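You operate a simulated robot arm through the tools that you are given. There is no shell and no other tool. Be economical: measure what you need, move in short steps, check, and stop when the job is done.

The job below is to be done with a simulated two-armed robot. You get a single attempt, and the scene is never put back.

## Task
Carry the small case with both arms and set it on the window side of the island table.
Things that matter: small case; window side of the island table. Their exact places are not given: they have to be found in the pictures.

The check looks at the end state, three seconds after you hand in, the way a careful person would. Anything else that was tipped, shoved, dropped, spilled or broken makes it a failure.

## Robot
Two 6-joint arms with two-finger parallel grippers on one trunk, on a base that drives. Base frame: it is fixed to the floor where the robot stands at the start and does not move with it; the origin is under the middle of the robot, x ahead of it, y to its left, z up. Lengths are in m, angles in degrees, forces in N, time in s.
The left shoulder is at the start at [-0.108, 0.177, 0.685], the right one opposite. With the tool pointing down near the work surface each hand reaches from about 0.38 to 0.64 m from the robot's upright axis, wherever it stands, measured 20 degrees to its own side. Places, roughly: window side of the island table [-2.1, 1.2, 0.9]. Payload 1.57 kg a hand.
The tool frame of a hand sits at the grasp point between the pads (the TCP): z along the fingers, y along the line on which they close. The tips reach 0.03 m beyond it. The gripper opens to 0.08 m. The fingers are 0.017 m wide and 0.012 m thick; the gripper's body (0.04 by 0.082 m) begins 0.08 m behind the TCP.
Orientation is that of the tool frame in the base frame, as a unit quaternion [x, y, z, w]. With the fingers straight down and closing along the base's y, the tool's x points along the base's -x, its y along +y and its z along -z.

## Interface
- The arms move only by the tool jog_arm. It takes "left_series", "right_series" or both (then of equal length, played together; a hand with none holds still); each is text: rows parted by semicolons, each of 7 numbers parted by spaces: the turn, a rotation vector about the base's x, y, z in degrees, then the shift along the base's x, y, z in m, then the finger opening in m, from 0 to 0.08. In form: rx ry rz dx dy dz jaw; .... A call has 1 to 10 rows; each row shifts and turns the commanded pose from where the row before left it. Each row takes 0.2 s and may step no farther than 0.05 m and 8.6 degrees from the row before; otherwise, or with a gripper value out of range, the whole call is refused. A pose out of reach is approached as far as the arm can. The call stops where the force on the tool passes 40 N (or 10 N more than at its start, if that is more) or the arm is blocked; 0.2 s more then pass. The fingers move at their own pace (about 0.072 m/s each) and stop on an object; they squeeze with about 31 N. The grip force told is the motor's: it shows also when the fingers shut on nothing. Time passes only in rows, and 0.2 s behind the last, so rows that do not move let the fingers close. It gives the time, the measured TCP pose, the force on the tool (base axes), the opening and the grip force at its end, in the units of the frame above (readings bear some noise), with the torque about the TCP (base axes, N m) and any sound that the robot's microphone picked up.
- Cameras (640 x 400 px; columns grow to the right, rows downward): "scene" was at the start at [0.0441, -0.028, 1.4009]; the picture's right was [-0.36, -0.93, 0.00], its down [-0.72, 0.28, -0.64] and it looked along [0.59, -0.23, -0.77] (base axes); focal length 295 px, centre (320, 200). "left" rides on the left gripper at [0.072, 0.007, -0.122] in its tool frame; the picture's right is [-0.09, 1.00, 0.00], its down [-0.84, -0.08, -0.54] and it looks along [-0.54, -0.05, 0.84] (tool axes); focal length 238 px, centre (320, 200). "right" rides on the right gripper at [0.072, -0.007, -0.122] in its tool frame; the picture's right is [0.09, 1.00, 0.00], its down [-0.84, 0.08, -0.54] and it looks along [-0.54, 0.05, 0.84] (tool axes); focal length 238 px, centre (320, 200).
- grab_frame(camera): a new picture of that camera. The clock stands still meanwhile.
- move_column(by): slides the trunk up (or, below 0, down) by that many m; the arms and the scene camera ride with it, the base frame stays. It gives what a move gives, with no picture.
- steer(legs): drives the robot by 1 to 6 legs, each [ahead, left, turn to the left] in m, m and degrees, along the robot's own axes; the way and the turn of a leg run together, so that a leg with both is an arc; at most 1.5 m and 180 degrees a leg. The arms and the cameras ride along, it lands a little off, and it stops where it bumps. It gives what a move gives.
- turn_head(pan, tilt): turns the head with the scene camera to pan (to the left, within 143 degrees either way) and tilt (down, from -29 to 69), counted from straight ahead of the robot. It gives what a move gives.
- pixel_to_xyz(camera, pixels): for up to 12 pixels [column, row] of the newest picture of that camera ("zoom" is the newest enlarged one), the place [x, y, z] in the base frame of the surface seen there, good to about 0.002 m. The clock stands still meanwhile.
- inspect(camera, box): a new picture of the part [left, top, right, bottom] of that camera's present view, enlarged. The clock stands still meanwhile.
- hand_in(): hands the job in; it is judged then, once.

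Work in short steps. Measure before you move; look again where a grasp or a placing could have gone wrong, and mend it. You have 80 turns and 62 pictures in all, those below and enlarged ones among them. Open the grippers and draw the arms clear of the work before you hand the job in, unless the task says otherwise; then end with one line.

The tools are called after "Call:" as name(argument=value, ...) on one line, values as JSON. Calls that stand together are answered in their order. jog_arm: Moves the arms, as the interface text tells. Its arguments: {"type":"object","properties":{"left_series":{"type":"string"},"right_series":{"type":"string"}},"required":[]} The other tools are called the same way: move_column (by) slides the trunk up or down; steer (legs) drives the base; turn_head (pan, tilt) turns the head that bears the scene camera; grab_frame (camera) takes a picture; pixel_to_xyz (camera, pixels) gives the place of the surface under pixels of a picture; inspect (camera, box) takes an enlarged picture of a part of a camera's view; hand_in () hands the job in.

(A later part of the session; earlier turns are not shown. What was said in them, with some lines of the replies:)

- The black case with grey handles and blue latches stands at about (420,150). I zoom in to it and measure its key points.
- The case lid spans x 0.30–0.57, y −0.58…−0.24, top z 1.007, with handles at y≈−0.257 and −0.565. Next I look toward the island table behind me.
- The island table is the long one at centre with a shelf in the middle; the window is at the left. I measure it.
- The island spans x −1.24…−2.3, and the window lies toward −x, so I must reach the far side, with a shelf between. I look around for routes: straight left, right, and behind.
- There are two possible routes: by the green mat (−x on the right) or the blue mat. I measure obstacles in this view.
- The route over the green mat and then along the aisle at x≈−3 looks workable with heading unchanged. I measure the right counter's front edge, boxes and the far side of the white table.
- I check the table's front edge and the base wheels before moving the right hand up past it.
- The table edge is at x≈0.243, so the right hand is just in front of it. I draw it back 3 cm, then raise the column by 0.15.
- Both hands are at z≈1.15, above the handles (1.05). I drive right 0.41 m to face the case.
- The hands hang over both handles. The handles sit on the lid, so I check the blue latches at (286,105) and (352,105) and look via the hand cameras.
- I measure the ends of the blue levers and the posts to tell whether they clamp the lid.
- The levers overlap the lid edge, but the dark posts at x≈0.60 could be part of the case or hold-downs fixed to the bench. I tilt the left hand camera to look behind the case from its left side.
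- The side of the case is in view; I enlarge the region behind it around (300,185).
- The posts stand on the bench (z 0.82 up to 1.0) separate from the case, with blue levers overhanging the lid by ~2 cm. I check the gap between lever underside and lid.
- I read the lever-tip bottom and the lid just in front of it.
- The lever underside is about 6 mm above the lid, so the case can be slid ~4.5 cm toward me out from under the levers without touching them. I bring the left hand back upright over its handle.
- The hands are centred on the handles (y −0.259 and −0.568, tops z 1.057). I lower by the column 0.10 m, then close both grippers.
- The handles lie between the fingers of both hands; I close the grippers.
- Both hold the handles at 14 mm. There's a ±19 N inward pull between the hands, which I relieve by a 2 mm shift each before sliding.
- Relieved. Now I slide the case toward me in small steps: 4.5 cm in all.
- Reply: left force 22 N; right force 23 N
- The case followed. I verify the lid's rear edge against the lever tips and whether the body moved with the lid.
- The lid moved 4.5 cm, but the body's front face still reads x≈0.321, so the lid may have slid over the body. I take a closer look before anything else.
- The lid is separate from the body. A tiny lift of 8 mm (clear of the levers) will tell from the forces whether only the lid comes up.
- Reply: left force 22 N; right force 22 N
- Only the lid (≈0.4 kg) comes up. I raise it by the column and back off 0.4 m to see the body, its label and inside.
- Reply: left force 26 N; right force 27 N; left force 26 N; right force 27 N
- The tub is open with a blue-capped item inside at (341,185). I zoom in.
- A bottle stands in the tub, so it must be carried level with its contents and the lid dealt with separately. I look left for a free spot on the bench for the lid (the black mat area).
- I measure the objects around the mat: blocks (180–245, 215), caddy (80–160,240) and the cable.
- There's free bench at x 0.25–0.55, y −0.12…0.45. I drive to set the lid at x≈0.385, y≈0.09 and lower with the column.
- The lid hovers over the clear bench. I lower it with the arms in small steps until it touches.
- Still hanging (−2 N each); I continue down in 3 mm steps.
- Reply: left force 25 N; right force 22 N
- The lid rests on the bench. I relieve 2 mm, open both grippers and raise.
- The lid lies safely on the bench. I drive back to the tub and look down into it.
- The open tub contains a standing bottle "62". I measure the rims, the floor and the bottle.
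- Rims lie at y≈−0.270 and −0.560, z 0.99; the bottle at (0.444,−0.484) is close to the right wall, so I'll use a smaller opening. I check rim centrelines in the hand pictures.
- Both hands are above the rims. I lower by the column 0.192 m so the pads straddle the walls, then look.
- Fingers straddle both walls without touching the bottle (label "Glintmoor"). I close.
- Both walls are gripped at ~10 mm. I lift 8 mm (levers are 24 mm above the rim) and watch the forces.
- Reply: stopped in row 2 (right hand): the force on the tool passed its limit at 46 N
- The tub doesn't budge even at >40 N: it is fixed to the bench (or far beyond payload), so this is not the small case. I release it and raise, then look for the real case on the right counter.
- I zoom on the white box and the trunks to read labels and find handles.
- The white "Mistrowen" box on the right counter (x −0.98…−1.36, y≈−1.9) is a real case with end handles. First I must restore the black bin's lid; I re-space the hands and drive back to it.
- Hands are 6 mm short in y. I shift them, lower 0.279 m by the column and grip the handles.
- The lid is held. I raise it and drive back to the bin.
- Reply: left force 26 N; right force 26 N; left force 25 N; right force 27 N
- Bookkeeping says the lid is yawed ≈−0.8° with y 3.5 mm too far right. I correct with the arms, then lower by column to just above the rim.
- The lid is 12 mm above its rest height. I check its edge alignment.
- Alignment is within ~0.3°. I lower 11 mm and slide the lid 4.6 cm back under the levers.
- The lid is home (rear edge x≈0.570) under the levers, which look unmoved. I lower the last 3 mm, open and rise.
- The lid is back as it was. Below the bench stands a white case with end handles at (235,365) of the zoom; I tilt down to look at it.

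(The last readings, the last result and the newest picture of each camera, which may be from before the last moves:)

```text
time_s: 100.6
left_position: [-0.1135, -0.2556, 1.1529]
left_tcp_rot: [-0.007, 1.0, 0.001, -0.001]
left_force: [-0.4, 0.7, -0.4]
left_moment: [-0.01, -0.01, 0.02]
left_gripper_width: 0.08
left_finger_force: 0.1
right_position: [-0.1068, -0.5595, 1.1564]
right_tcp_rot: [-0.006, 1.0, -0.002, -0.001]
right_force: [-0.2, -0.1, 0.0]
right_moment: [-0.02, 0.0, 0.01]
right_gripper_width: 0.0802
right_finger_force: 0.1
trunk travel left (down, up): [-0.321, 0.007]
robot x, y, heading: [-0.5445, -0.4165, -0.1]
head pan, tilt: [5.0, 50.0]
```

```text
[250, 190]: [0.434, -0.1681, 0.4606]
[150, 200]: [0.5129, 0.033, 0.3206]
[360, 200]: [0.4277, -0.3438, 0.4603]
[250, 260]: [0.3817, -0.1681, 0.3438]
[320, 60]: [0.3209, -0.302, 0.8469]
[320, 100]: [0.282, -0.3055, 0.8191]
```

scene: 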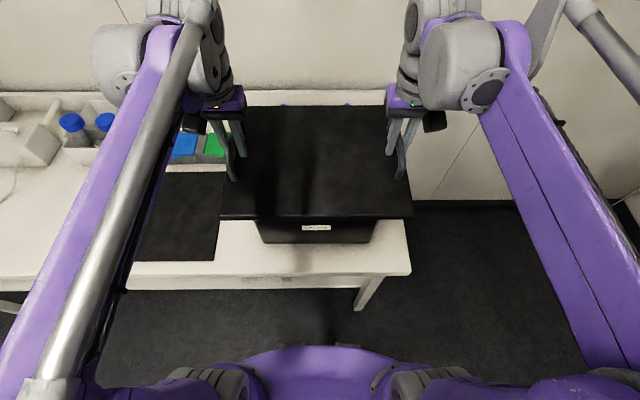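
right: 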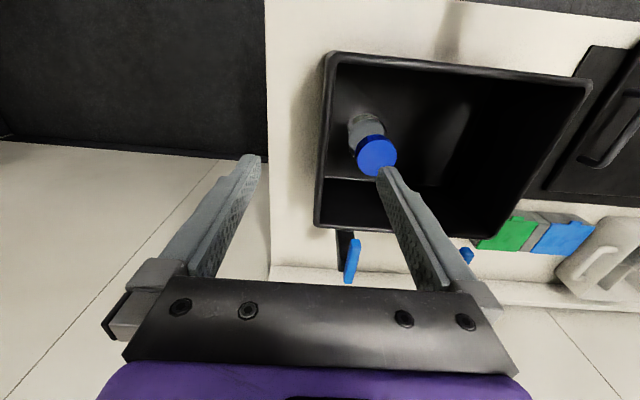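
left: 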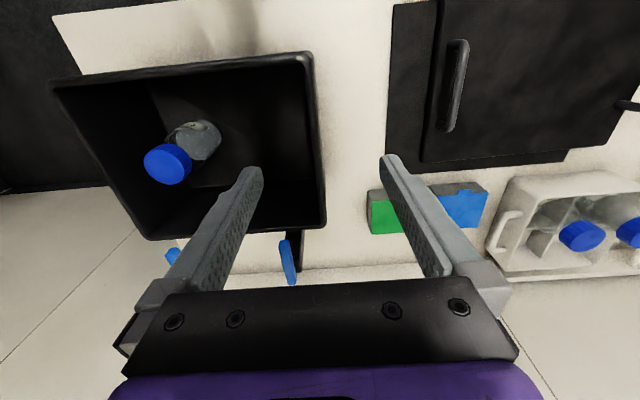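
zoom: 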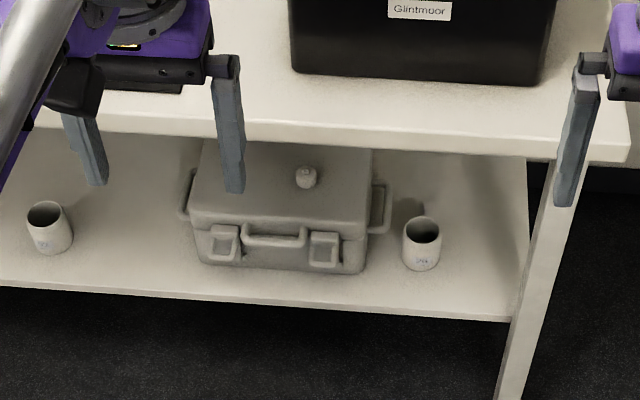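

This is clearly the small case: a hard case on the shelf with an end handle on each side, with a mug on either side. I move a little so both handles are visible, and lower the column for a flatter view.

Call:
steer(legs=[[-0.1, 0.18, 0]])

Call:
move_column(by=-0.25)

Call:
turn_head(pan=0, tilt=42)

Call:
grab_frame(camera="scene")

```text
time_s: 102.8
left_position: [-0.2115, -0.0693, 1.1532]
left_tcp_rot: [-0.006, 1.0, 0.001, -0.001]
left_force: [-0.1, -0.1, 1.0]
left_moment: [-0.05, -0.02, 0.03]
left_gripper_width: 0.0801
left_finger_force: 0.0
right_position: [-0.206, -0.3743, 1.1541]
right_tcp_rot: [-0.005, 1.0, -0.002, -0.001]
right_force: [0.4, -0.6, 0.3]
right_moment: [0.0, 0.01, -0.03]
right_gripper_width: 0.0798
right_finger_force: 0.0
trunk travel left (down, up): [-0.321, 0.007]
robot x, y, heading: [-0.6407, -0.2319, -0.0]
head pan, tilt: [5.0, 50.0]
```

```text
time_s: 105.4
left_position: [-0.2131, -0.068, 0.9036]
left_tcp_rot: [-0.006, 1.0, 0.002, 0.0]
left_force: [-0.1, 0.0, 0.5]
left_moment: [0.02, -0.01, 0.0]
left_gripper_width: 0.08
left_finger_force: 0.0
right_position: [-0.2051, -0.3746, 0.9057]
right_tcp_rot: [-0.006, 1.0, -0.001, 0.0]
right_force: [0.9, -0.3, 0.5]
right_moment: [0.03, 0.0, 0.0]
right_gripper_width: 0.0799
right_finger_force: 0.0
trunk travel left (down, up): [-0.071, 0.257]
robot x, y, heading: [-0.6437, -0.2301, -0.2]
head pan, tilt: [5.0, 50.0]
```

```text
time_s: 106.1
left_position: [-0.2128, -0.069, 0.9043]
left_tcp_rot: [-0.005, 1.0, 0.002, -0.001]
left_force: [1.1, -0.1, 0.6]
left_moment: [-0.01, -0.01, -0.01]
left_gripper_width: 0.0802
left_finger_force: 0.1
right_position: [-0.2054, -0.3743, 0.9042]
right_tcp_rot: [-0.006, 1.0, -0.002, 0.0]
right_force: [0.8, -0.5, 0.4]
right_moment: [-0.01, 0.01, -0.01]
right_gripper_width: 0.0798
right_finger_force: 0.1
trunk travel left (down, up): [-0.071, 0.257]
robot x, y, heading: [-0.6407, -0.2337, -0.2]
head pan, tilt: [0.0, 42.0]
```

```text
12 pictures are left
```

scene: 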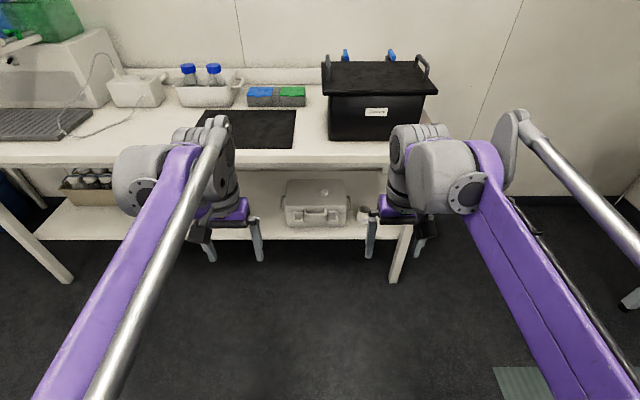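

The small case is at (316,203). I zoom and measure it.

Call:
inspect(camera="scene", box=[256, 168, 376, 243])

Call:
pixel_to_xyz(camera="zoom", pixels=[[158, 190], [145, 200], [160, 250], [485, 190], [497, 200], [488, 250], [320, 230], [200, 260], [440, 260], [320, 310], [180, 100], [460, 100]])

```text
5.33 times, centred on (316, 206) of scene
```

zoom: 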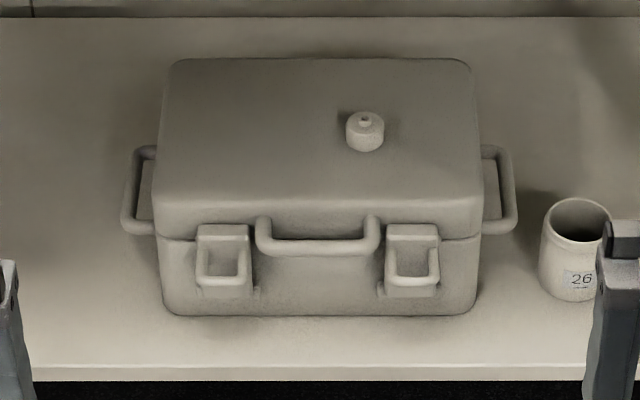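

```text
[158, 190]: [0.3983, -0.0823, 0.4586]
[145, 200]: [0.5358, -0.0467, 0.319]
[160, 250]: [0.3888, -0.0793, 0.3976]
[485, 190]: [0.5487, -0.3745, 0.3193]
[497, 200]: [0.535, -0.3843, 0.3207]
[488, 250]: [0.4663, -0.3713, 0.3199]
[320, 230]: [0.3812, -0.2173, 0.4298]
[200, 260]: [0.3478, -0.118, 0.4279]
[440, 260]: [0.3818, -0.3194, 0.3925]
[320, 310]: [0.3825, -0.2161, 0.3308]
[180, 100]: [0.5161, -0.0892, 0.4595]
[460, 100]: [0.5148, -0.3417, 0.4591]
```

I measure the end-handle bars and the small item on the lid.

Call:
pixel_to_xyz(camera="zoom", pixels=[[133, 165], [128, 200], [125, 220], [140, 229], [148, 151], [507, 165], [511, 200], [513, 220], [500, 229], [365, 118], [365, 145], [578, 210]])

Call:
inspect(camera="scene", box=[308, 178, 368, 218])

Call:
pixel_to_xyz(camera="zoom", pixels=[[210, 120], [210, 160], [460, 150], [475, 200], [490, 250], [430, 190]])

```text
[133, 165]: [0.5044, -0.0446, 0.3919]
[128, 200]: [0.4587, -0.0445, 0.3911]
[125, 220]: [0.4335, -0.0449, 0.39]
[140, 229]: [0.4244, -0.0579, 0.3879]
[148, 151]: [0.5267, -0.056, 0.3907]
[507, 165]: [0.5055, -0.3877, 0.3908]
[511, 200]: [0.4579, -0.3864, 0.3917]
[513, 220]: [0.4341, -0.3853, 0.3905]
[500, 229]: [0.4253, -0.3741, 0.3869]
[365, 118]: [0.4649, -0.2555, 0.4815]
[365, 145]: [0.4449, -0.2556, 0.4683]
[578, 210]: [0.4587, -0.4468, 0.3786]
```

```text
10.00 times, centred on (338, 198) of scene
```

zoom: 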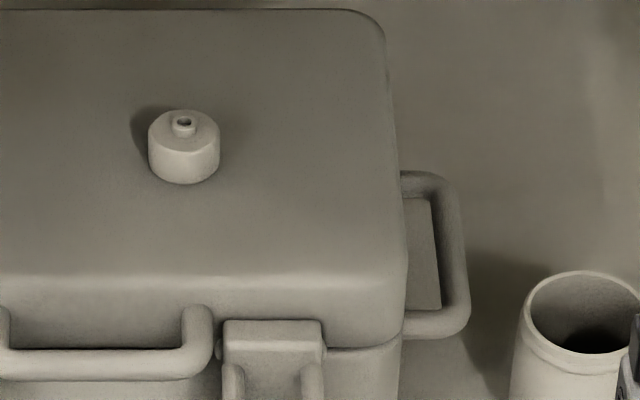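

```text
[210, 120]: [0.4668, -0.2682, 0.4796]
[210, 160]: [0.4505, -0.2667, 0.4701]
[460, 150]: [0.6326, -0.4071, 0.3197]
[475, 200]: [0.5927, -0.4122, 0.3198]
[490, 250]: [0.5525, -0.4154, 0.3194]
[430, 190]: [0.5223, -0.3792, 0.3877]
```

The handles are bars along x at y −0.045 and −0.386, z 0.386, x 0.43–0.525; case spans y −0.078…−0.353. I'll grip them with horizontal fingers pointing +x, closing vertically, so I reorient both hands (120° in two calls), away from the bench.

Call:
jog_arm(left_series="4.619 -4.619 -4.619 0.01 0 -0.02 0.08;4.619 -4.619 -4.619 0.01 0 -0.02 0.08;4.619 -4.619 -4.619 0.01 0 -0.02 0.08;4.619 -4.619 -4.619 0.01 0 -0.02 0.08;4.619 -4.619 -4.619 0.01 0 -0.02 0.08;4.619 -4.619 -4.619 0.01 0 -0.02 0.08;4.619 -4.619 -4.619 0.01 0 -0.02 0.08;4.619 -4.619 -4.619 0.01 0 -0.02 0.08", right_series="-4.619 -4.619 4.619 0.01 -0.002 -0.02 0.08;-4.619 -4.619 4.619 0.01 -0.002 -0.02 0.08;-4.619 -4.619 4.619 0.01 -0.002 -0.02 0.08;-4.619 -4.619 4.619 0.01 -0.002 -0.02 0.08;-4.619 -4.619 4.619 0.01 -0.002 -0.02 0.08;-4.619 -4.619 4.619 0.01 -0.002 -0.02 0.08;-4.619 -4.619 4.619 0.01 -0.002 -0.02 0.08;-4.619 -4.619 4.619 0.01 -0.002 -0.02 0.08")

Call:
jog_arm(left_series="4.619 -4.619 -4.619 0.01 0 -0.02 0.08;4.619 -4.619 -4.619 0.01 0 -0.02 0.08;4.619 -4.619 -4.619 0.01 0 -0.02 0.08;4.619 -4.619 -4.619 0.01 0 -0.02 0.08;4.619 -4.619 -4.619 0 0 -0.02 0.08;4.619 -4.619 -4.619 0 0 -0.02 0.08;4.619 -4.619 -4.619 0 0 -0.02 0.08;0 0 0 0 0 0 0.08", right_series="-4.619 -4.619 4.619 0.01 -0.002 -0.02 0.08;-4.619 -4.619 4.619 0.01 -0.002 -0.02 0.08;-4.619 -4.619 4.619 0.01 -0.002 -0.02 0.08;-4.619 -4.619 4.619 0.01 -0.002 -0.02 0.08;-4.619 -4.619 4.619 0 0 -0.02 0.08;-4.619 -4.619 4.619 0 0 -0.02 0.08;-4.619 -4.619 4.619 0 0 -0.02 0.08;0 0 0 0 0 0 0.08")

```text
time_s: 107.9
left_position: [-0.1336, -0.0687, 0.7424]
left_tcp_rot: [0.301, 0.849, 0.306, 0.308]
left_force: [0.1, 0.2, 0.2]
left_moment: [0.01, 0.03, 0.01]
left_gripper_width: 0.0801
left_finger_force: 0.0
right_position: [-0.126, -0.3887, 0.7447]
right_tcp_rot: [-0.311, 0.845, -0.309, 0.305]
right_force: [-0.5, -0.5, 0.1]
right_moment: [0.0, 0.01, -0.06]
right_gripper_width: 0.0798
right_finger_force: 0.0
trunk travel left (down, up): [-0.071, 0.257]
robot x, y, heading: [-0.642, -0.2247, -0.3]
head pan, tilt: [0.0, 42.0]
```

```text
time_s: 109.7
left_position: [-0.0906, -0.0778, 0.604]
left_tcp_rot: [0.495, 0.505, 0.5, 0.5]
left_force: [0.7, 0.5, -0.1]
left_moment: [0.02, 0.0, 0.04]
left_gripper_width: 0.0798
left_finger_force: 0.0
left hand out of reach, approached as far as the arm can: row 7
right_position: [-0.0851, -0.3872, 0.6035]
right_tcp_rot: [0.499, -0.499, 0.508, -0.495]
right_force: [-0.7, -0.4, 0.1]
right_moment: [-0.03, -0.02, -0.01]
right_gripper_width: 0.0801
right_finger_force: 0.0
right hand out of reach, approached as far as the arm can: row 7
trunk travel left (down, up): [-0.071, 0.257]
robot x, y, heading: [-0.6433, -0.2317, -0.2]
head pan, tilt: [0.0, 42.0]
```

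The orientation is right, but reach ran out at rel x 0.555. I drop the column the rest of the way, then bring the hands in 6 cm and lower to see.

Call:
move_column(by=-0.07)

Call:
jog_arm(left_series="0 0 0 -0.03 0 0 0.08;0 0 0 -0.03 0 0 0.08;0 0 0 -0.01 0.005 -0.03 0.08;0 0 0 0 0.005 -0.03 0.08;0 0 0 0 0 -0.03 0.08;0 0 0 0 0 -0.03 0.08;0 0 0 0 0 -0.02 0.08;0 0 0 0 0 0 0.08", right_series="0 0 0 -0.03 0 0 0.08;0 0 0 -0.03 0 0 0.08;0 0 0 -0.01 -0.005 -0.03 0.08;0 0 0 0 -0.005 -0.03 0.08;0 0 0 0 0 -0.03 0.08;0 0 0 0 0 -0.03 0.08;0 0 0 0 0 -0.02 0.08;0 0 0 0 0 0 0.08")

```text
time_s: 110.8
left_position: [-0.0852, -0.0807, 0.5417]
left_tcp_rot: [0.495, 0.504, 0.5, 0.501]
left_force: [-0.2, 0.0, -0.1]
left_moment: [0.01, -0.05, 0.0]
left_gripper_width: 0.0801
left_finger_force: 0.0
right_position: [-0.0794, -0.3861, 0.539]
right_tcp_rot: [0.501, -0.501, 0.505, -0.493]
right_force: [0.0, -0.2, 0.8]
right_moment: [-0.01, 0.01, 0.04]
right_gripper_width: 0.0799
right_finger_force: 0.1
trunk travel left (down, up): [-0.001, 0.327]
robot x, y, heading: [-0.6448, -0.2339, -0.1]
head pan, tilt: [0.0, 42.0]
```

```text
time_s: 112.6
left_position: [-0.0549, -0.0802, 0.4639]
left_tcp_rot: [0.494, 0.505, 0.501, 0.5]
left_force: [0.1, 0.1, 0.2]
left_moment: [0.01, 0.0, 0.02]
left_gripper_width: 0.0801
left_finger_force: 0.0
left hand out of reach, approached as far as the arm can: row 1, 2, 3, 4, 5, 6, 7
right_position: [-0.0509, -0.3858, 0.4501]
right_tcp_rot: [0.5, -0.501, 0.506, -0.492]
right_force: [0.1, -0.7, 1.2]
right_moment: [-0.01, 0.0, 0.0]
right_gripper_width: 0.0801
right_finger_force: 0.0
right hand out of reach, approached as far as the arm can: row 1, 2, 3, 4, 5, 6, 7
trunk travel left (down, up): [-0.001, 0.327]
robot x, y, heading: [-0.6394, -0.2327, -0.1]
head pan, tilt: [0.0, 42.0]
```

Going low pushes the hands outward, so the limit is a too-folded arm: I need more extension. I extend forward while lowering.

Call:
jog_arm(left_series="0 0 0 0.04 0 0 0.08;0 0 0 0.04 0 0 0.08;0 0 0 0.03 0.005 -0.02 0.08;0 0 0 0 0.005 -0.02 0.08;0 0 0 0 0 -0.02 0.08;0 0 0 0 0 0 0.08", right_series="0 0 0 0.04 0 0 0.08;0 0 0 0.04 0 0 0.08;0 0 0 0.03 0 -0.02 0.08;0 0 0 0 0 -0.02 0.08;0 0 0 0 0 -0.01 0.08;0 0 0 0 0 0 0.08")

```text
time_s: 114.0
left_position: [0.0558, -0.0816, 0.4038]
left_tcp_rot: [0.492, 0.508, 0.502, 0.498]
left_force: [0.3, 0.9, -0.9]
left_moment: [-0.03, 0.01, -0.02]
left_gripper_width: 0.0802
left_finger_force: 0.0
left hand out of reach, approached as far as the arm can: row 3, 4
right_position: [0.0574, -0.3861, 0.4001]
right_tcp_rot: [0.498, -0.505, 0.508, -0.489]
right_force: [0.4, -0.8, -0.2]
right_moment: [-0.02, 0.0, 0.02]
right_gripper_width: 0.0802
right_finger_force: 0.0
trunk travel left (down, up): [-0.001, 0.327]
robot x, y, heading: [-0.6396, -0.2303, 0.1]
head pan, tilt: [0.0, 42.0]
```

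Now z≈0.40 at rel x 0.695. I adjust y to the handle spacing, z to 0.386 and narrow the opening to 0.05.

Call:
jog_arm(left_series="0 0 0 0.01 0.01 -0.006 0.05;0 0 0 0 0.011 -0.006 0.05;0 0 0 0 0 -0.006 0.05;0 0 0 0 0 0 0.05", right_series="0 0 0 0.01 -0.008 -0.005 0.05;0 0 0 0 -0.008 -0.005 0.05;0 0 0 0 0 -0.004 0.05;0 0 0 0 0 0 0.05")

Call:
grab_frame(camera="left")

```text
time_s: 115.0
left_position: [0.0638, -0.0814, 0.3852]
left_tcp_rot: [0.492, 0.509, 0.502, 0.497]
left_force: [-0.2, 0.1, 0.2]
left_moment: [-0.01, -0.01, -0.02]
left_gripper_width: 0.0501
left_finger_force: 0.2
left hand out of reach, approached as far as the arm can: row 1, 2
right_position: [0.068, -0.3851, 0.3876]
right_tcp_rot: [0.498, -0.505, 0.508, -0.489]
right_force: [0.5, -0.2, 0.7]
right_moment: [-0.03, 0.01, 0.02]
right_gripper_width: 0.0501
right_finger_force: 0.1
right hand out of reach, approached as far as the arm can: row 1, 2
trunk travel left (down, up): [-0.001, 0.327]
robot x, y, heading: [-0.642, -0.2326, -0.0]
head pan, tilt: [0.0, 42.0]
```

```text
9 pictures are left
```

left: 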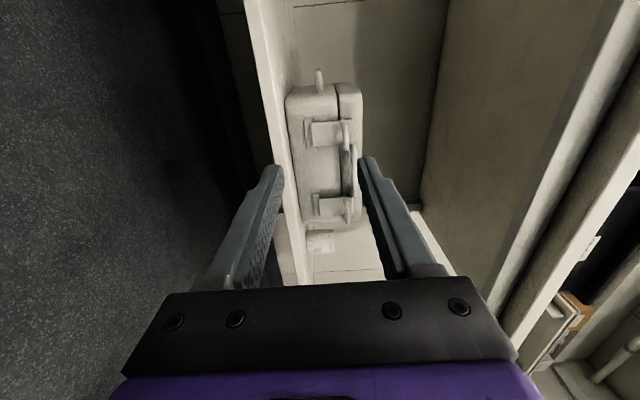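

y-spread is limited with straight-forward tools. The vertical pinch tolerates some yaw, so I swing each hand ~6° outward with 2 cm outward shift.

Call:
jog_arm(left_series="0 0 3 0 0.01 0 0.05;0 0 3 0 0.009 0 0.05;0 0 0 0 0 0 0.05", right_series="0 0 -3 0 -0.009 0 0.05;0 0 -3 0 -0.009 0 0.05;0 0 0 0 0 0 0.05")

```text
time_s: 115.8
left_position: [0.0644, -0.0576, 0.3849]
left_tcp_rot: [0.467, 0.531, 0.526, 0.473]
left_force: [-1.0, -0.1, 0.3]
left_moment: [0.0, -0.02, -0.01]
left_gripper_width: 0.05
left_finger_force: 0.1
right_position: [0.0691, -0.4033, 0.3859]
right_tcp_rot: [0.473, -0.527, 0.531, -0.465]
right_force: [0.6, 1.2, 0.1]
right_moment: [0.01, 0.0, 0.0]
right_gripper_width: 0.0499
right_finger_force: 0.1
trunk travel left (down, up): [-0.001, 0.327]
robot x, y, heading: [-0.6398, -0.2286, -0.1]
head pan, tilt: [0.0, 42.0]
```

Spacing is now 0.346 with ±7° yaw. I trim 2 mm inward each, then drive left 1.5 cm and forward 0.28 m and look.

Call:
jog_arm(left_series="0 0 0 0 -0.002 0 0.05;0 0 0 0 0 0 0.05", right_series="0 0 0 0 0.002 0 0.05;0 0 0 0 0 0 0.05")

Call:
steer(legs=[[0.28, 0.015, 0]])

Call:
turn_head(pan=0, tilt=52)

Call:
grab_frame(camera="scene")

```text
time_s: 116.4
left_position: [0.0649, -0.0607, 0.3846]
left_tcp_rot: [0.468, 0.529, 0.525, 0.475]
left_force: [1.0, -0.7, -0.7]
left_moment: [0.02, 0.0, 0.02]
left_gripper_width: 0.0499
left_finger_force: 0.0
right_position: [0.0684, -0.4019, 0.3871]
right_tcp_rot: [0.473, -0.527, 0.53, -0.466]
right_force: [-0.6, 0.8, 0.2]
right_moment: [-0.01, 0.01, -0.03]
right_gripper_width: 0.0501
right_finger_force: 0.2
trunk travel left (down, up): [-0.001, 0.327]
robot x, y, heading: [-0.6438, -0.2312, 0.0]
head pan, tilt: [0.0, 42.0]
```

```text
time_s: 118.4
left_position: [0.3468, -0.051, 0.3851]
left_tcp_rot: [0.469, 0.529, 0.524, 0.474]
left_force: [-0.1, 0.5, -0.2]
left_moment: [0.05, 0.0, -0.05]
left_gripper_width: 0.0501
left_finger_force: 0.2
right_position: [0.3479, -0.3923, 0.3875]
right_tcp_rot: [0.473, -0.528, 0.531, -0.464]
right_force: [0.2, -0.4, -0.1]
right_moment: [0.01, -0.02, -0.02]
right_gripper_width: 0.0503
right_finger_force: 0.0
trunk travel left (down, up): [-0.001, 0.327]
robot x, y, heading: [-0.3589, -0.2204, -0.3]
head pan, tilt: [0.0, 42.0]
```

```text
time_s: 119.1
left_position: [0.3457, -0.0512, 0.3852]
left_tcp_rot: [0.469, 0.529, 0.524, 0.475]
left_force: [0.0, 1.0, -0.1]
left_moment: [0.01, 0.05, -0.03]
left_gripper_width: 0.0497
left_finger_force: 0.1
right_position: [0.3476, -0.3917, 0.3858]
right_tcp_rot: [0.472, -0.528, 0.531, -0.465]
right_force: [-0.1, -0.2, -0.3]
right_moment: [0.01, -0.01, 0.01]
right_gripper_width: 0.05
right_finger_force: 0.0
trunk travel left (down, up): [-0.001, 0.327]
robot x, y, heading: [-0.3639, -0.2192, -0.6]
head pan, tilt: [0.0, 52.0]
```

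```text
8 pictures are left
```

scene: 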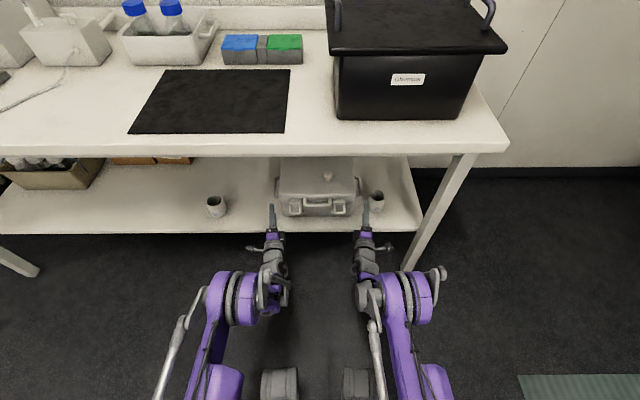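

Both grippers point at the handle ends, arms low and clear, mugs outside. I shift both hands +6 mm in y and drive forward 0.115 m.

Call:
jog_arm(left_series="0 0 0 0 0.006 0.001 0.05;0 0 0 0 0 0 0.05", right_series="0 0 0 0 0.005 0 0.05;0 0 0 0 0 0 0.05")

Call:
steer(legs=[[0.115, 0, 0.2]])

Call:
inspect(camera="scene", box=[220, 150, 420, 275])

```text
time_s: 119.7
left_position: [0.3464, -0.0445, 0.3852]
left_tcp_rot: [0.469, 0.529, 0.524, 0.474]
left_force: [-0.3, 0.3, -0.2]
left_moment: [0.0, 0.0, 0.02]
left_gripper_width: 0.0498
left_finger_force: 0.1
right_position: [0.3481, -0.3865, 0.3859]
right_tcp_rot: [0.472, -0.528, 0.531, -0.465]
right_force: [0.0, -0.1, 0.3]
right_moment: [0.0, 0.0, -0.01]
right_gripper_width: 0.0499
right_finger_force: 0.0
trunk travel left (down, up): [-0.001, 0.327]
robot x, y, heading: [-0.3642, -0.2156, -0.6]
head pan, tilt: [0.0, 52.0]
```

```text
time_s: 120.9
left_position: [0.4607, -0.0429, 0.3847]
left_tcp_rot: [0.468, 0.529, 0.526, 0.474]
left_force: [0.4, 0.6, -0.7]
left_moment: [0.0, 0.01, 0.01]
left_gripper_width: 0.05
left_finger_force: 0.0
right_position: [0.4633, -0.3845, 0.387]
right_tcp_rot: [0.474, -0.526, 0.531, -0.465]
right_force: [-0.1, 0.5, 0.7]
right_moment: [-0.02, 0.0, 0.02]
right_gripper_width: 0.0501
right_finger_force: 0.0
trunk travel left (down, up): [-0.001, 0.327]
robot x, y, heading: [-0.2495, -0.2193, -0.3]
head pan, tilt: [0.0, 52.0]
```

```text
3.20 times, centred on (320, 212) of scene
```

zoom: 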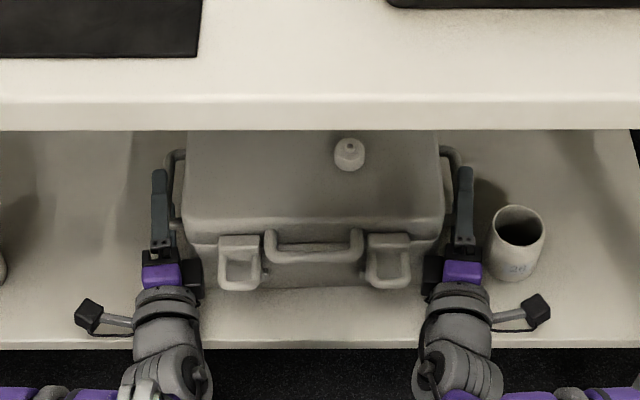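

The upper fingers seem slightly outboard of the bars. I measure both before closing.

Call:
pixel_to_xyz(camera="zoom", pixels=[[173, 175], [171, 165], [176, 152], [160, 200], [160, 180], [158, 235], [452, 158], [457, 165], [446, 150], [464, 200], [466, 180], [170, 200]])

```text
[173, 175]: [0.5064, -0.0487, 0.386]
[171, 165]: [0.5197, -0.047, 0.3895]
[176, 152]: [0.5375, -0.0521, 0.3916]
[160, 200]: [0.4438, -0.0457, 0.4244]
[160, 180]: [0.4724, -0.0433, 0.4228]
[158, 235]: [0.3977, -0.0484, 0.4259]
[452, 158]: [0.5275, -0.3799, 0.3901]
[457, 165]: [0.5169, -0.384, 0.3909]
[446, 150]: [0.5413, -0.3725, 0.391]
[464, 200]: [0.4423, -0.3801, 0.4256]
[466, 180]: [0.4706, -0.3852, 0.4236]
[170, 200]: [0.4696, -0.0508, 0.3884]
```

Fingers (y≈−0.045, −0.384) coincide with the bars within 2–3 mm. I close both.

Call:
jog_arm(left_series="0 0 0 0 -0.002 0 0;0 0 0 0 0 0 0;0 0 0 0 0 0 0;0 0 0 0 0 0 0", right_series="0 0 0 0 0 0 0;0 0 0 0 0 0 0;0 0 0 0 0 0 0;0 0 0 0 0 0 0")

```text
time_s: 121.9
left_position: [0.4599, -0.0444, 0.3862]
left_tcp_rot: [0.468, 0.53, 0.525, 0.474]
left_force: [0.1, 2.0, -0.1]
left_moment: [0.0, 0.44, -0.57]
left_gripper_width: 0.0141
left_finger_force: 30.4
right_position: [0.4637, -0.3853, 0.3846]
right_tcp_rot: [0.474, -0.527, 0.53, -0.465]
right_force: [-0.3, -2.3, -0.2]
right_moment: [0.03, -0.26, 0.57]
right_gripper_width: 0.0138
right_finger_force: 30.5
trunk travel left (down, up): [-0.001, 0.327]
robot x, y, heading: [-0.2493, -0.2196, -0.1]
head pan, tilt: [0.0, 52.0]
```

Both grip at 14 mm, the bar thickness. I lift 2.5 cm with the column and check the forces.

Call:
move_column(by=0.025)

Call:
inspect(camera="scene", box=[220, 150, 420, 275])

Call:
pixel_to_xyz(camera="zoom", pixels=[[220, 200], [410, 200], [220, 150], [410, 150], [345, 160], [310, 215]])

```text
time_s: 122.6
left_position: [0.4611, -0.0451, 0.4107]
left_tcp_rot: [0.468, 0.53, 0.525, 0.473]
left_force: [-1.4, 2.0, -4.8]
left_moment: [0.11, 0.41, -0.28]
left_gripper_width: 0.0141
left_finger_force: 30.6
right_position: [0.464, -0.385, 0.411]
right_tcp_rot: [0.474, -0.526, 0.531, -0.466]
right_force: [2.7, -1.3, -4.0]
right_moment: [0.0, -0.22, -0.39]
right_gripper_width: 0.0142
right_finger_force: 30.3
trunk travel left (down, up): [-0.026, 0.302]
robot x, y, heading: [-0.244, -0.217, -0.1]
head pan, tilt: [0.0, 52.0]
```

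```text
3.20 times, centred on (320, 212) of scene
```

zoom: 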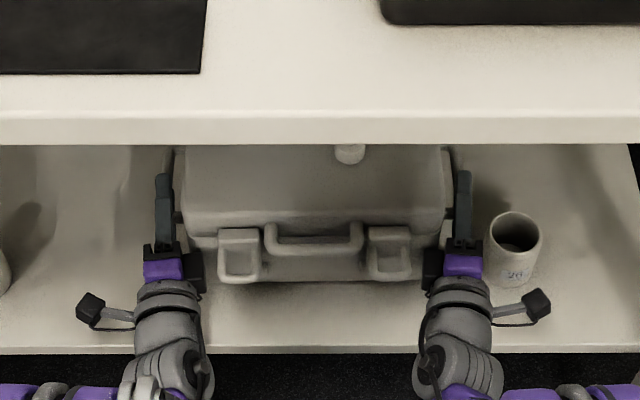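

```text
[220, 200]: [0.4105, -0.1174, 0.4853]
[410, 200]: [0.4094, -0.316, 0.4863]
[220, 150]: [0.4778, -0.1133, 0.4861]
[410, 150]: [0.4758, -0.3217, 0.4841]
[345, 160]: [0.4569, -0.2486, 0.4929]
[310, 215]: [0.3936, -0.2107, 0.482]
```

The case is up, level (top 0.485) and ≈0.9 kg. I back straight out, then raise by the column.

Call:
steer(legs=[[-0.48, 0, 0]])

Call:
move_column(by=0.3)

Call:
jog_arm(left_series="0 0 0 -0.01 0 0.02 0;0 0 0 -0.01 0 0.02 0;0 0 0 -0.01 0 0.02 0;0 0 0 -0.01 0 0.02 0;0 0 0 0 0 0 0", right_series="0 0 0 -0.01 0 0.02 0;0 0 0 -0.01 0 0.02 0;0 0 0 -0.01 0 0.02 0;0 0 0 -0.01 0 0.02 0;0 0 0 0 0 0 0")

```text
time_s: 125.5
left_position: [-0.02, -0.04, 0.4119]
left_tcp_rot: [0.465, 0.532, 0.527, 0.471]
left_force: [0.6, 3.5, -5.1]
left_moment: [0.04, 0.4, 0.02]
left_gripper_width: 0.0139
left_finger_force: 30.7
right_position: [-0.0142, -0.3773, 0.4111]
right_tcp_rot: [0.476, -0.525, 0.528, -0.468]
right_force: [0.1, -2.2, -3.5]
right_moment: [0.1, -0.22, 0.02]
right_gripper_width: 0.014
right_finger_force: 30.3
trunk travel left (down, up): [-0.026, 0.302]
robot x, y, heading: [-0.7248, -0.2214, 0.5]
head pan, tilt: [0.0, 52.0]
```

```text
time_s: 128.5
left_position: [0.0525, -0.0384, 0.7895]
left_tcp_rot: [0.44, 0.509, 0.549, 0.495]
left_force: [-4.1, -0.3, -5.2]
left_moment: [0.12, 0.53, -0.53]
left_gripper_width: 0.0138
left_finger_force: 30.5
right_position: [0.0587, -0.3775, 0.791]
right_tcp_rot: [0.45, -0.503, 0.549, -0.492]
right_force: [3.6, 0.3, -3.4]
right_moment: [0.13, -0.4, -0.87]
right_gripper_width: 0.0141
right_finger_force: 30.3
trunk travel left (down, up): [-0.326, 0.002]
robot x, y, heading: [-0.7251, -0.2183, 0.4]
head pan, tilt: [0.0, 52.0]
```

```text
time_s: 129.7
left_position: [0.0149, -0.0389, 0.8687]
left_tcp_rot: [0.441, 0.51, 0.548, 0.495]
left_force: [0.5, -0.9, -4.3]
left_moment: [0.05, 0.54, -0.66]
left_gripper_width: 0.0137
left_finger_force: 30.4
right_position: [0.0204, -0.3786, 0.8694]
right_tcp_rot: [0.451, -0.504, 0.549, -0.492]
right_force: [-0.1, 0.4, -4.6]
right_moment: [-0.11, -0.34, 0.61]
right_gripper_width: 0.014
right_finger_force: 30.2
trunk travel left (down, up): [-0.326, 0.002]
robot x, y, heading: [-0.7276, -0.2222, 0.2]
head pan, tilt: [0.0, 52.0]
```

The lift left the hands pitched up ≈5°; I level the case (ry +5.2) and keep raising and retracting gently.

Call:
jog_arm(left_series="0 2.6 0 0 0 0 0;0 2.6 0 0 0 0 0;0 0 0 -0.015 0 0.02 0;0 0 0 -0.015 0 0.02 0;0 0 0 -0.015 0 0.02 0;0 0 0 -0.015 0 0.02 0;0 0 0 -0.015 0 0.02 0;0 0 0 -0.015 0 0.02 0;0 0 0 0 0 0 0", right_series="0 2.6 0 0 0 0 0;0 2.6 0 0 0 0 0;0 0 0 -0.015 0 0.02 0;0 0 0 -0.015 0 0.02 0;0 0 0 -0.015 0 0.02 0;0 0 0 -0.015 0 0.02 0;0 0 0 -0.015 0 0.02 0;0 0 0 -0.015 0 0.02 0;0 0 0 0 0 0 0")

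Call:
turn_head(pan=0, tilt=45)

Call:
grab_frame(camera="scene")

```text
time_s: 131.7
left_position: [-0.077, -0.039, 0.991]
left_tcp_rot: [0.465, 0.531, 0.528, 0.472]
left_force: [-3.8, -9.2, -4.9]
left_moment: [0.05, 0.4, -0.87]
left_gripper_width: 0.0136
left_finger_force: 30.5
right_position: [-0.0704, -0.3793, 0.9893]
right_tcp_rot: [0.475, -0.525, 0.528, -0.468]
right_force: [4.0, 9.7, -4.4]
right_moment: [0.18, -0.23, -0.54]
right_gripper_width: 0.0141
right_finger_force: 30.2
trunk travel left (down, up): [-0.326, 0.002]
robot x, y, heading: [-0.723, -0.2153, 0.3]
head pan, tilt: [0.0, 52.0]
```

```text
time_s: 132.3
left_position: [-0.0781, -0.038, 0.9911]
left_tcp_rot: [0.466, 0.531, 0.527, 0.472]
left_force: [-5.5, -12.5, -4.3]
left_moment: [0.06, 0.45, -0.81]
left_gripper_width: 0.014
left_finger_force: 29.8
right_position: [-0.0694, -0.3792, 0.9895]
right_tcp_rot: [0.476, -0.525, 0.527, -0.469]
right_force: [3.9, 13.1, -4.6]
right_moment: [0.04, -0.29, -0.9]
right_gripper_width: 0.0137
right_finger_force: 30.6
trunk travel left (down, up): [-0.326, 0.002]
robot x, y, heading: [-0.7245, -0.221, 0.1]
head pan, tilt: [0.0, 45.0]
```

```text
5 pictures are left
```

scene: 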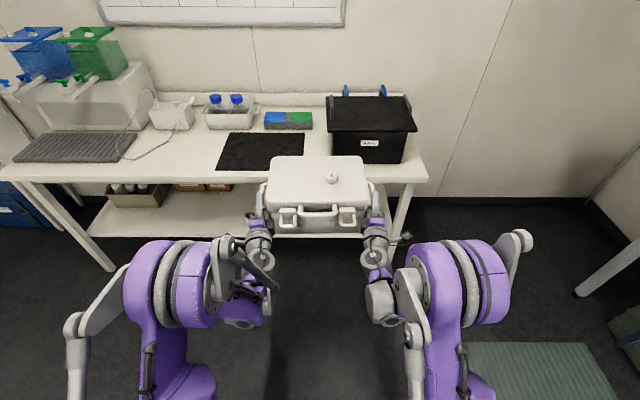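

The case is level in front of me. I raise 4 cm more, then drive: right to the green-mat corridor (y≈−1.13), keeping heading 0.

Call:
jog_arm(left_series="0 0 0 -0.01 0 0.02 0;0 0 0 -0.01 0 0.02 0;0 0 0 0 0 0 0", right_series="0 0 0 -0.01 0 0.02 0;0 0 0 -0.01 0 0.02 0;0 0 0 0 0 0 0")

Call:
steer(legs=[[0.08, -0.45, 0], [0, -0.46, 0]])

```text
time_s: 133.1
left_position: [-0.0946, -0.038, 1.0295]
left_tcp_rot: [0.464, 0.532, 0.529, 0.471]
left_force: [-4.2, -5.1, -4.7]
left_moment: [0.04, 0.5, -0.86]
left_gripper_width: 0.0142
left_finger_force: 30.6
right_position: [-0.0922, -0.3785, 1.029]
right_tcp_rot: [0.474, -0.526, 0.529, -0.468]
right_force: [5.2, 5.9, -4.7]
right_moment: [0.04, -0.29, -0.9]
right_gripper_width: 0.0139
right_finger_force: 30.3
trunk travel left (down, up): [-0.326, 0.002]
robot x, y, heading: [-0.7261, -0.2196, 0.3]
head pan, tilt: [0.0, 45.0]
```

```text
time_s: 141.8
left_position: [-0.0129, -0.9401, 1.0292]
left_tcp_rot: [0.463, 0.533, 0.53, 0.47]
left_force: [-1.2, 21.5, -4.7]
left_moment: [0.01, 0.49, -0.17]
left_gripper_width: 0.0138
left_finger_force: 30.5
right_position: [-0.0048, -1.2801, 1.0293]
right_tcp_rot: [0.477, -0.523, 0.527, -0.47]
right_force: [0.6, -22.4, -3.5]
right_moment: [0.02, -0.32, 0.0]
right_gripper_width: 0.0138
right_finger_force: 30.4
trunk travel left (down, up): [-0.326, 0.002]
robot x, y, heading: [-0.6367, -1.1269, 0.9]
head pan, tilt: [0.0, 45.0]
```

At (−0.64, −1.13), heading 0.9°. I back along the corridor 1.2 m while correcting the heading.

Call:
steer(legs=[[-1.2, 0, -0.9]])

```text
time_s: 147.8
left_position: [-1.1909, -0.9567, 1.029]
left_tcp_rot: [0.473, 0.523, 0.52, 0.481]
left_force: [0.1, -0.1, -4.6]
left_moment: [0.03, 0.51, 0.01]
left_gripper_width: 0.0139
left_finger_force: 30.8
right_position: [-1.1985, -1.2971, 1.0291]
right_tcp_rot: [0.466, -0.533, 0.536, -0.459]
right_force: [0.1, -0.8, -4.4]
right_moment: [0.01, -0.33, -0.01]
right_gripper_width: 0.0138
right_finger_force: 30.6
trunk travel left (down, up): [-0.326, 0.002]
robot x, y, heading: [-1.8266, -1.1183, -1.7]
head pan, tilt: [0.0, 45.0]
```

Heading is now −1.7°, position (−1.83, −1.12). I correct it and back another 1.27 m.

Call:
steer(legs=[[0, 0, 1.7], [-0.7, 0, 0], [-0.57, 0, 0]])

Call:
turn_head(pan=75, tilt=30)

Call:
grab_frame(camera="scene")

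```text
time_s: 154.9
left_position: [-2.4748, -0.9429, 1.0312]
left_tcp_rot: [0.461, 0.534, 0.532, 0.468]
left_force: [0.0, -0.1, -4.1]
left_moment: [0.03, 0.48, 0.03]
left_gripper_width: 0.0139
left_finger_force: 30.5
right_position: [-2.4675, -1.2827, 1.0301]
right_tcp_rot: [0.478, -0.522, 0.525, -0.472]
right_force: [-0.2, -0.4, -4.3]
right_moment: [0.01, -0.3, 0.06]
right_gripper_width: 0.0136
right_finger_force: 29.9
trunk travel left (down, up): [-0.326, 0.002]
robot x, y, heading: [-3.1025, -1.1326, 1.3]
head pan, tilt: [0.0, 45.0]
```

```text
time_s: 156.3
left_position: [-2.4754, -0.9425, 1.03]
left_tcp_rot: [0.462, 0.535, 0.531, 0.467]
left_force: [0.3, 0.7, -4.8]
left_moment: [0.04, 0.47, -0.53]
left_gripper_width: 0.014
left_finger_force: 29.8
right_position: [-2.4685, -1.2826, 1.0296]
right_tcp_rot: [0.478, -0.522, 0.525, -0.472]
right_force: [0.2, -1.0, -4.8]
right_moment: [0.02, -0.3, 0.56]
right_gripper_width: 0.014
right_finger_force: 30.2
trunk travel left (down, up): [-0.326, 0.002]
robot x, y, heading: [-3.103, -1.1319, 1.4]
head pan, tilt: [75.0, 30.0]
```

```text
4 pictures are left
```

scene: 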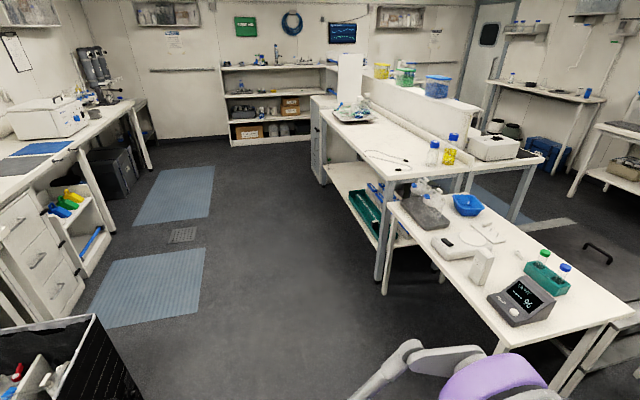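

The aisle is clear. I measure the island's window-side strip to pick a free spot.

Call:
pixel_to_xyz(camera="scene", pixels=[[390, 180], [350, 140], [322, 112], [368, 152], [410, 162], [432, 160], [448, 160], [400, 130], [375, 118], [335, 118], [420, 145], [385, 140]])

Call:
inspect(camera="scene", box=[300, 80, 480, 200])

Call:
pixel_to_xyz(camera="zoom", pixels=[[235, 255], [290, 270], [380, 285], [345, 300], [180, 130], [265, 140], [330, 215], [385, 245], [200, 200], [260, 200], [445, 255], [300, 180]])

```text
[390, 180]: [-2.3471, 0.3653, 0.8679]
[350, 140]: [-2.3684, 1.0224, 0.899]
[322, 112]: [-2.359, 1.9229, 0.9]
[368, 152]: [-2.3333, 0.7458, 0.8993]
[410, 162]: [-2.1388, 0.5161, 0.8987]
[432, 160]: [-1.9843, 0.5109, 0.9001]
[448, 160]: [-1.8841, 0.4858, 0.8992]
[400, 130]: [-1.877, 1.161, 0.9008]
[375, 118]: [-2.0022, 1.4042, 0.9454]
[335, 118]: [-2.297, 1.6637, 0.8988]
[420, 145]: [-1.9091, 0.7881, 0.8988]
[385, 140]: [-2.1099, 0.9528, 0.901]
```

```text
3.33 times, centred on (390, 140) of scene
```

zoom: 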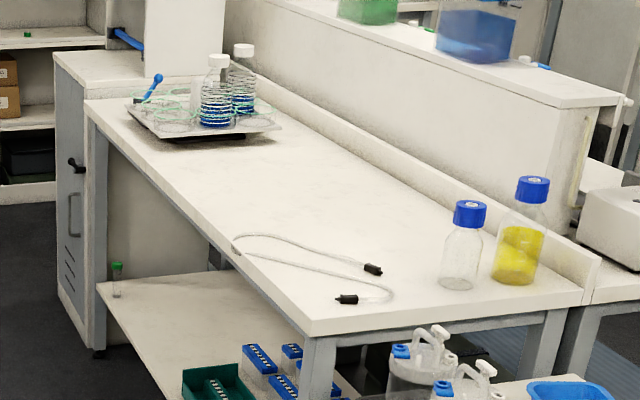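

```text
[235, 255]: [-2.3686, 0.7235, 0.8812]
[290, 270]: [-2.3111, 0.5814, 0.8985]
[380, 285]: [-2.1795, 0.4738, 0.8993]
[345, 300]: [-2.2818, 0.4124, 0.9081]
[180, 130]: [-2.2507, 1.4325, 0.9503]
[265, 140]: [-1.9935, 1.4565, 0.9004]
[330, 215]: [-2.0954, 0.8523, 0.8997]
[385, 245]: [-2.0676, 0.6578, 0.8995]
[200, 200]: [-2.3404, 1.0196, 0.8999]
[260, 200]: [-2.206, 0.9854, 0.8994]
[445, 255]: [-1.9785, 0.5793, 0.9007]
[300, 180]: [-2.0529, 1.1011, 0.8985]
```

The island strip (top z 0.899, edge x≈−2.37) is free between the cable (y<0.77) and the tray (y>1.4). I drive left in the aisle to y≈1.10, fixing the heading first.

Call:
steer(legs=[[0, 0, -1.4], [-0.03, 1.1, 0], [0, 1.12, 0]])

```text
time_s: 176.4
left_position: [-2.4793, 1.2708, 1.0294]
left_tcp_rot: [0.469, 0.527, 0.525, 0.476]
left_force: [-0.6, 0.4, -4.8]
left_moment: [0.04, 0.46, 0.04]
left_gripper_width: 0.014
left_finger_force: 30.8
right_position: [-2.4791, 0.9296, 1.0305]
right_tcp_rot: [0.472, -0.527, 0.532, -0.465]
right_force: [-0.5, 0.1, -4.0]
right_moment: [0.02, -0.34, -0.02]
right_gripper_width: 0.014
right_finger_force: 30.4
trunk travel left (down, up): [-0.326, 0.002]
robot x, y, heading: [-3.1124, 1.0971, -0.7]
head pan, tilt: [75.0, 30.0]
```

Hands mid at y=1.10, x −2.48. I look ahead at the landing area and check elbow positions against the table edge.

Call:
turn_head(pan=0, tilt=50)

Call:
grab_frame(camera="scene")

```text
time_s: 177.9
left_position: [-2.4783, 1.2696, 1.0295]
left_tcp_rot: [0.469, 0.528, 0.524, 0.476]
left_force: [0.9, 1.1, -4.6]
left_moment: [0.01, 0.46, -0.49]
left_gripper_width: 0.0138
left_finger_force: 30.4
right_position: [-2.48, 0.9303, 1.0302]
right_tcp_rot: [0.472, -0.529, 0.531, -0.464]
right_force: [0.1, -0.7, -3.8]
right_moment: [0.05, -0.32, 0.58]
right_gripper_width: 0.0139
right_finger_force: 29.9
trunk travel left (down, up): [-0.326, 0.002]
robot x, y, heading: [-3.11, 1.0945, -0.5]
head pan, tilt: [0.0, 50.0]
```

```text
2 pictures are left
```

scene: 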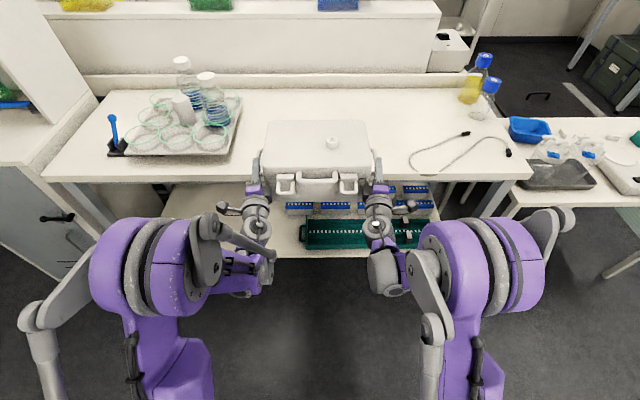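

I measure the tray edge, cable, table edge and the foremost arm parts.

Call:
pixel_to_xyz(camera="scene", pixels=[[230, 160], [240, 110], [412, 166], [450, 178], [400, 175], [210, 225], [255, 240], [230, 285], [120, 260], [440, 260], [405, 207], [332, 146]])

```text
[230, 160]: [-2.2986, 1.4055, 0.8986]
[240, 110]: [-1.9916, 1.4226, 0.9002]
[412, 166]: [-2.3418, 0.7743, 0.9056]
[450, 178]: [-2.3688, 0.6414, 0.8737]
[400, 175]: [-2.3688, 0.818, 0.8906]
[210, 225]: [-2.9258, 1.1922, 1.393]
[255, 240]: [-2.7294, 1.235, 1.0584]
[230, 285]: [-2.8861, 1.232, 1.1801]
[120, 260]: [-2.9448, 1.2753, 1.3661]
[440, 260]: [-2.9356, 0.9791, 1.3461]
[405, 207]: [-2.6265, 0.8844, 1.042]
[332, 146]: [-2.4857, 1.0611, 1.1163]
```

The arms come from above, so everything clears the table. I drive forward 0.35 m.

Call:
steer(legs=[[0.35, 0.004, 0.5]])

Call:
jog_arm(left_series="0 0 0 0 0 -0.015 0;0 0 0 0 0 -0.015 0;0 0 0 0 0 -0.012 0;0 0 0 0 0 -0.01 0;0 0 0 0 0 0 0", right_series="0 0 0 0 0 -0.015 0;0 0 0 0 0 -0.015 0;0 0 0 0 0 -0.012 0;0 0 0 0 0 -0.01 0;0 0 0 0 0 0 0")

```text
time_s: 180.1
left_position: [-2.1345, 1.281, 1.0297]
left_tcp_rot: [0.465, 0.531, 0.528, 0.472]
left_force: [-0.7, -0.2, -3.9]
left_moment: [0.03, 0.45, 0.12]
left_gripper_width: 0.0139
left_finger_force: 31.0
right_position: [-2.1314, 0.9408, 1.028]
right_tcp_rot: [0.475, -0.526, 0.529, -0.468]
right_force: [-0.2, 0.1, -4.0]
right_moment: [0.05, -0.33, -0.12]
right_gripper_width: 0.0139
right_finger_force: 30.5
trunk travel left (down, up): [-0.326, 0.002]
robot x, y, heading: [-2.761, 1.1002, 0.2]
head pan, tilt: [0.0, 50.0]
```

```text
time_s: 181.3
left_position: [-2.134, 1.2803, 0.9782]
left_tcp_rot: [0.466, 0.531, 0.527, 0.472]
left_force: [-5.5, -0.4, -4.2]
left_moment: [0.06, 0.51, -0.61]
left_gripper_width: 0.0139
left_finger_force: 30.7
right_position: [-2.1307, 0.9401, 0.9769]
right_tcp_rot: [0.474, -0.525, 0.529, -0.468]
right_force: [5.5, -0.4, -3.3]
right_moment: [0.06, -0.31, -0.92]
right_gripper_width: 0.0137
right_finger_force: 30.5
trunk travel left (down, up): [-0.326, 0.002]
robot x, y, heading: [-2.7611, 1.102, 0.3]
head pan, tilt: [0.0, 50.0]
```

Still hanging at z 0.978; contact is expected near 0.965. I lower in 3 mm steps.

Call:
jog_arm(left_series="0 0 0 0 0 -0.004 0;0 0 0 0 0 -0.003 0;0 0 0 0 0 -0.003 0;0 0 0 0 0 -0.002 0;0 0 0 0 0 0 0", right_series="0 0 0 0 0 -0.004 0;0 0 0 0 0 -0.003 0;0 0 0 0 0 -0.003 0;0 0 0 0 0 -0.002 0;0 0 0 0 0 0 0")

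```text
time_s: 182.5
left_position: [-2.1337, 1.2806, 0.9664]
left_tcp_rot: [0.465, 0.531, 0.528, 0.472]
left_force: [4.0, 1.1, -3.5]
left_moment: [0.03, 0.51, 0.39]
left_gripper_width: 0.0137
left_finger_force: 30.5
right_position: [-2.1308, 0.9396, 0.9645]
right_tcp_rot: [0.475, -0.525, 0.529, -0.468]
right_force: [-3.4, -2.2, -4.7]
right_moment: [0.0, -0.33, 0.98]
right_gripper_width: 0.014
right_finger_force: 30.8
trunk travel left (down, up): [-0.326, 0.002]
robot x, y, heading: [-2.7621, 1.0964, 0.0]
head pan, tilt: [0.0, 50.0]
```

Not yet touching (−4 N each). I continue in 2 mm steps.

Call:
jog_arm(left_series="0 0 0 0 0 -0.002 0;0 0 0 0 0 -0.001 0;0 0 0 0 0 -0.001 0;0 0 0 0 0 0 0", right_series="0 0 0 0 0 -0.002 0;0 0 0 0 0 -0.001 0;0 0 0 0 0 -0.001 0;0 0 0 0 0 0 0")

```text
time_s: 183.5
left_position: [-2.1341, 1.2822, 0.9653]
left_tcp_rot: [0.464, 0.531, 0.529, 0.473]
left_force: [13.3, -3.1, 17.6]
left_moment: [-0.02, 1.05, 0.82]
left_gripper_width: 0.0137
left_finger_force: 30.2
right_position: [-2.1305, 0.9405, 0.9639]
right_tcp_rot: [0.474, -0.524, 0.53, -0.469]
right_force: [6.1, 1.5, 29.6]
right_moment: [0.21, 0.36, 0.88]
right_gripper_width: 0.014
right_finger_force: 30.1
trunk travel left (down, up): [-0.326, 0.002]
robot x, y, heading: [-2.7613, 1.1002, 0.3]
head pan, tilt: [0.0, 50.0]
```

The case is on the table. I ease up 3 mm, open to 0.05, and check.

Call:
jog_arm(left_series="0 0 0 0 0 0.002 0;0 0 0 0 0 0.001 0;0 0 0 0 0 0 0.05;0 0 0 0 0 0 0.05;0 0 0 0 0 0 0.05;0 0 0 0 0 0 0.05", right_series="0 0 0 0 0 0.002 0;0 0 0 0 0 0.001 0;0 0 0 0 0 0 0.05;0 0 0 0 0 0 0.05;0 0 0 0 0 0 0.05;0 0 0 0 0 0 0.05")

Call:
inspect(camera="scene", box=[200, 90, 440, 240])

Call:
pixel_to_xyz(camera="zoom", pixels=[[220, 110], [420, 110], [240, 60], [400, 60], [320, 120]])

```text
time_s: 184.9
left_position: [-2.1355, 1.2819, 0.9663]
left_tcp_rot: [0.465, 0.531, 0.528, 0.471]
left_force: [0.1, -0.7, -0.9]
left_moment: [-0.01, 0.0, -0.02]
left_gripper_width: 0.05
left_finger_force: 0.0
right_position: [-2.1308, 0.9423, 0.9658]
right_tcp_rot: [0.474, -0.526, 0.529, -0.468]
right_force: [-0.1, -0.2, 0.5]
right_moment: [0.0, 0.05, -0.02]
right_gripper_width: 0.0499
right_finger_force: 0.0
trunk travel left (down, up): [-0.326, 0.002]
robot x, y, heading: [-2.7658, 1.1015, 0.0]
head pan, tilt: [0.0, 50.0]
```

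```text
2.67 times, centred on (320, 165) of scene
```

zoom: 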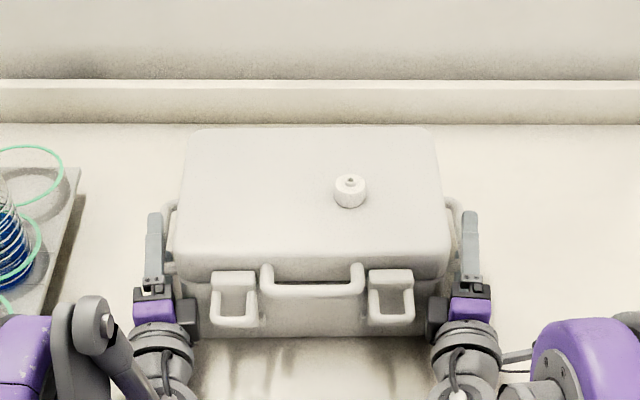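

```text
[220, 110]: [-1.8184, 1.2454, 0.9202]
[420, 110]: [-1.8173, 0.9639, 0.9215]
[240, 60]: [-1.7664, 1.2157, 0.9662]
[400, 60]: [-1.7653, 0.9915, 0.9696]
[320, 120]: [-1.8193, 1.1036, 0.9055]
```

The case rests flat and released, its cap still on. I back the hands straight out 0.35 m and take the last picture.

Call:
steer(legs=[[-0.18, 0, 0], [-0.17, 0, 0]])

Call:
grab_frame(camera="scene")

Call:
pixel_to_xyz(camera="scene", pixels=[[290, 130], [350, 130], [320, 110], [320, 140]])

```text
time_s: 187.5
left_position: [-2.4846, 1.2794, 0.9656]
left_tcp_rot: [0.466, 0.53, 0.527, 0.473]
left_force: [0.0, 0.2, 0.0]
left_moment: [0.01, 0.01, 0.01]
left_gripper_width: 0.0498
left_finger_force: 0.0
right_position: [-2.4807, 0.9393, 0.9654]
right_tcp_rot: [0.474, -0.526, 0.529, -0.468]
right_force: [0.9, 0.4, 0.4]
right_moment: [-0.04, 0.0, 0.01]
right_gripper_width: 0.0497
right_finger_force: 0.0
trunk travel left (down, up): [-0.326, 0.002]
robot x, y, heading: [-3.1172, 1.1003, 0.2]
head pan, tilt: [0.0, 50.0]
```

```text
0 pictures are left
```

scene: 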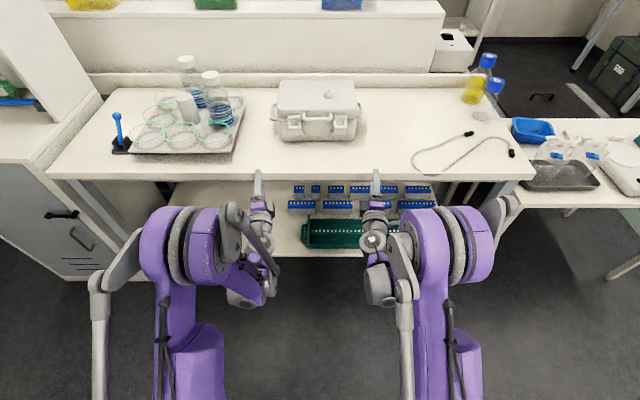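

```text
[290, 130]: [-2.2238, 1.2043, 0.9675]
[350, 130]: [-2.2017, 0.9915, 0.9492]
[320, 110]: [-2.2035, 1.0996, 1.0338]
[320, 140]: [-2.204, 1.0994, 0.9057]
```

The case stands at about (−2.11, 1.10) on the window side with the neighbouring tray, cable and bottles untouched; hands are clear and open. I open fully and hand in.

Call:
jog_arm(left_series="0 0 0 0 0 0 0.08;0 0 0 0 0 0 0.08", right_series="0 0 0 0 0 0 0.08;0 0 0 0 0 0 0.08")

Call:
hand_in()

```text
time_s: 188.1
left_position: [-2.4858, 1.2782, 0.9667]
left_tcp_rot: [0.465, 0.531, 0.527, 0.473]
left_force: [1.0, 0.0, 0.1]
left_moment: [0.02, -0.02, 0.03]
left_gripper_width: 0.08
left_finger_force: 0.2
right_position: [-2.4812, 0.9383, 0.9638]
right_tcp_rot: [0.473, -0.525, 0.53, -0.467]
right_force: [-0.3, -0.3, -0.8]
right_moment: [0.02, -0.03, 0.01]
right_gripper_width: 0.08
right_finger_force: 0.0
trunk travel left (down, up): [-0.326, 0.002]
robot x, y, heading: [-3.1134, 1.0997, -0.1]
head pan, tilt: [0.0, 50.0]
```

```text
The job is handed in.
```

The small case was carried by both end handles and now stands on the window side of the island table, with both hands open and clear; before finding it I took the lid off the black "Glintmoor" bin by mistake, pulled on the bin without moving it, and put the lid back under its levers.
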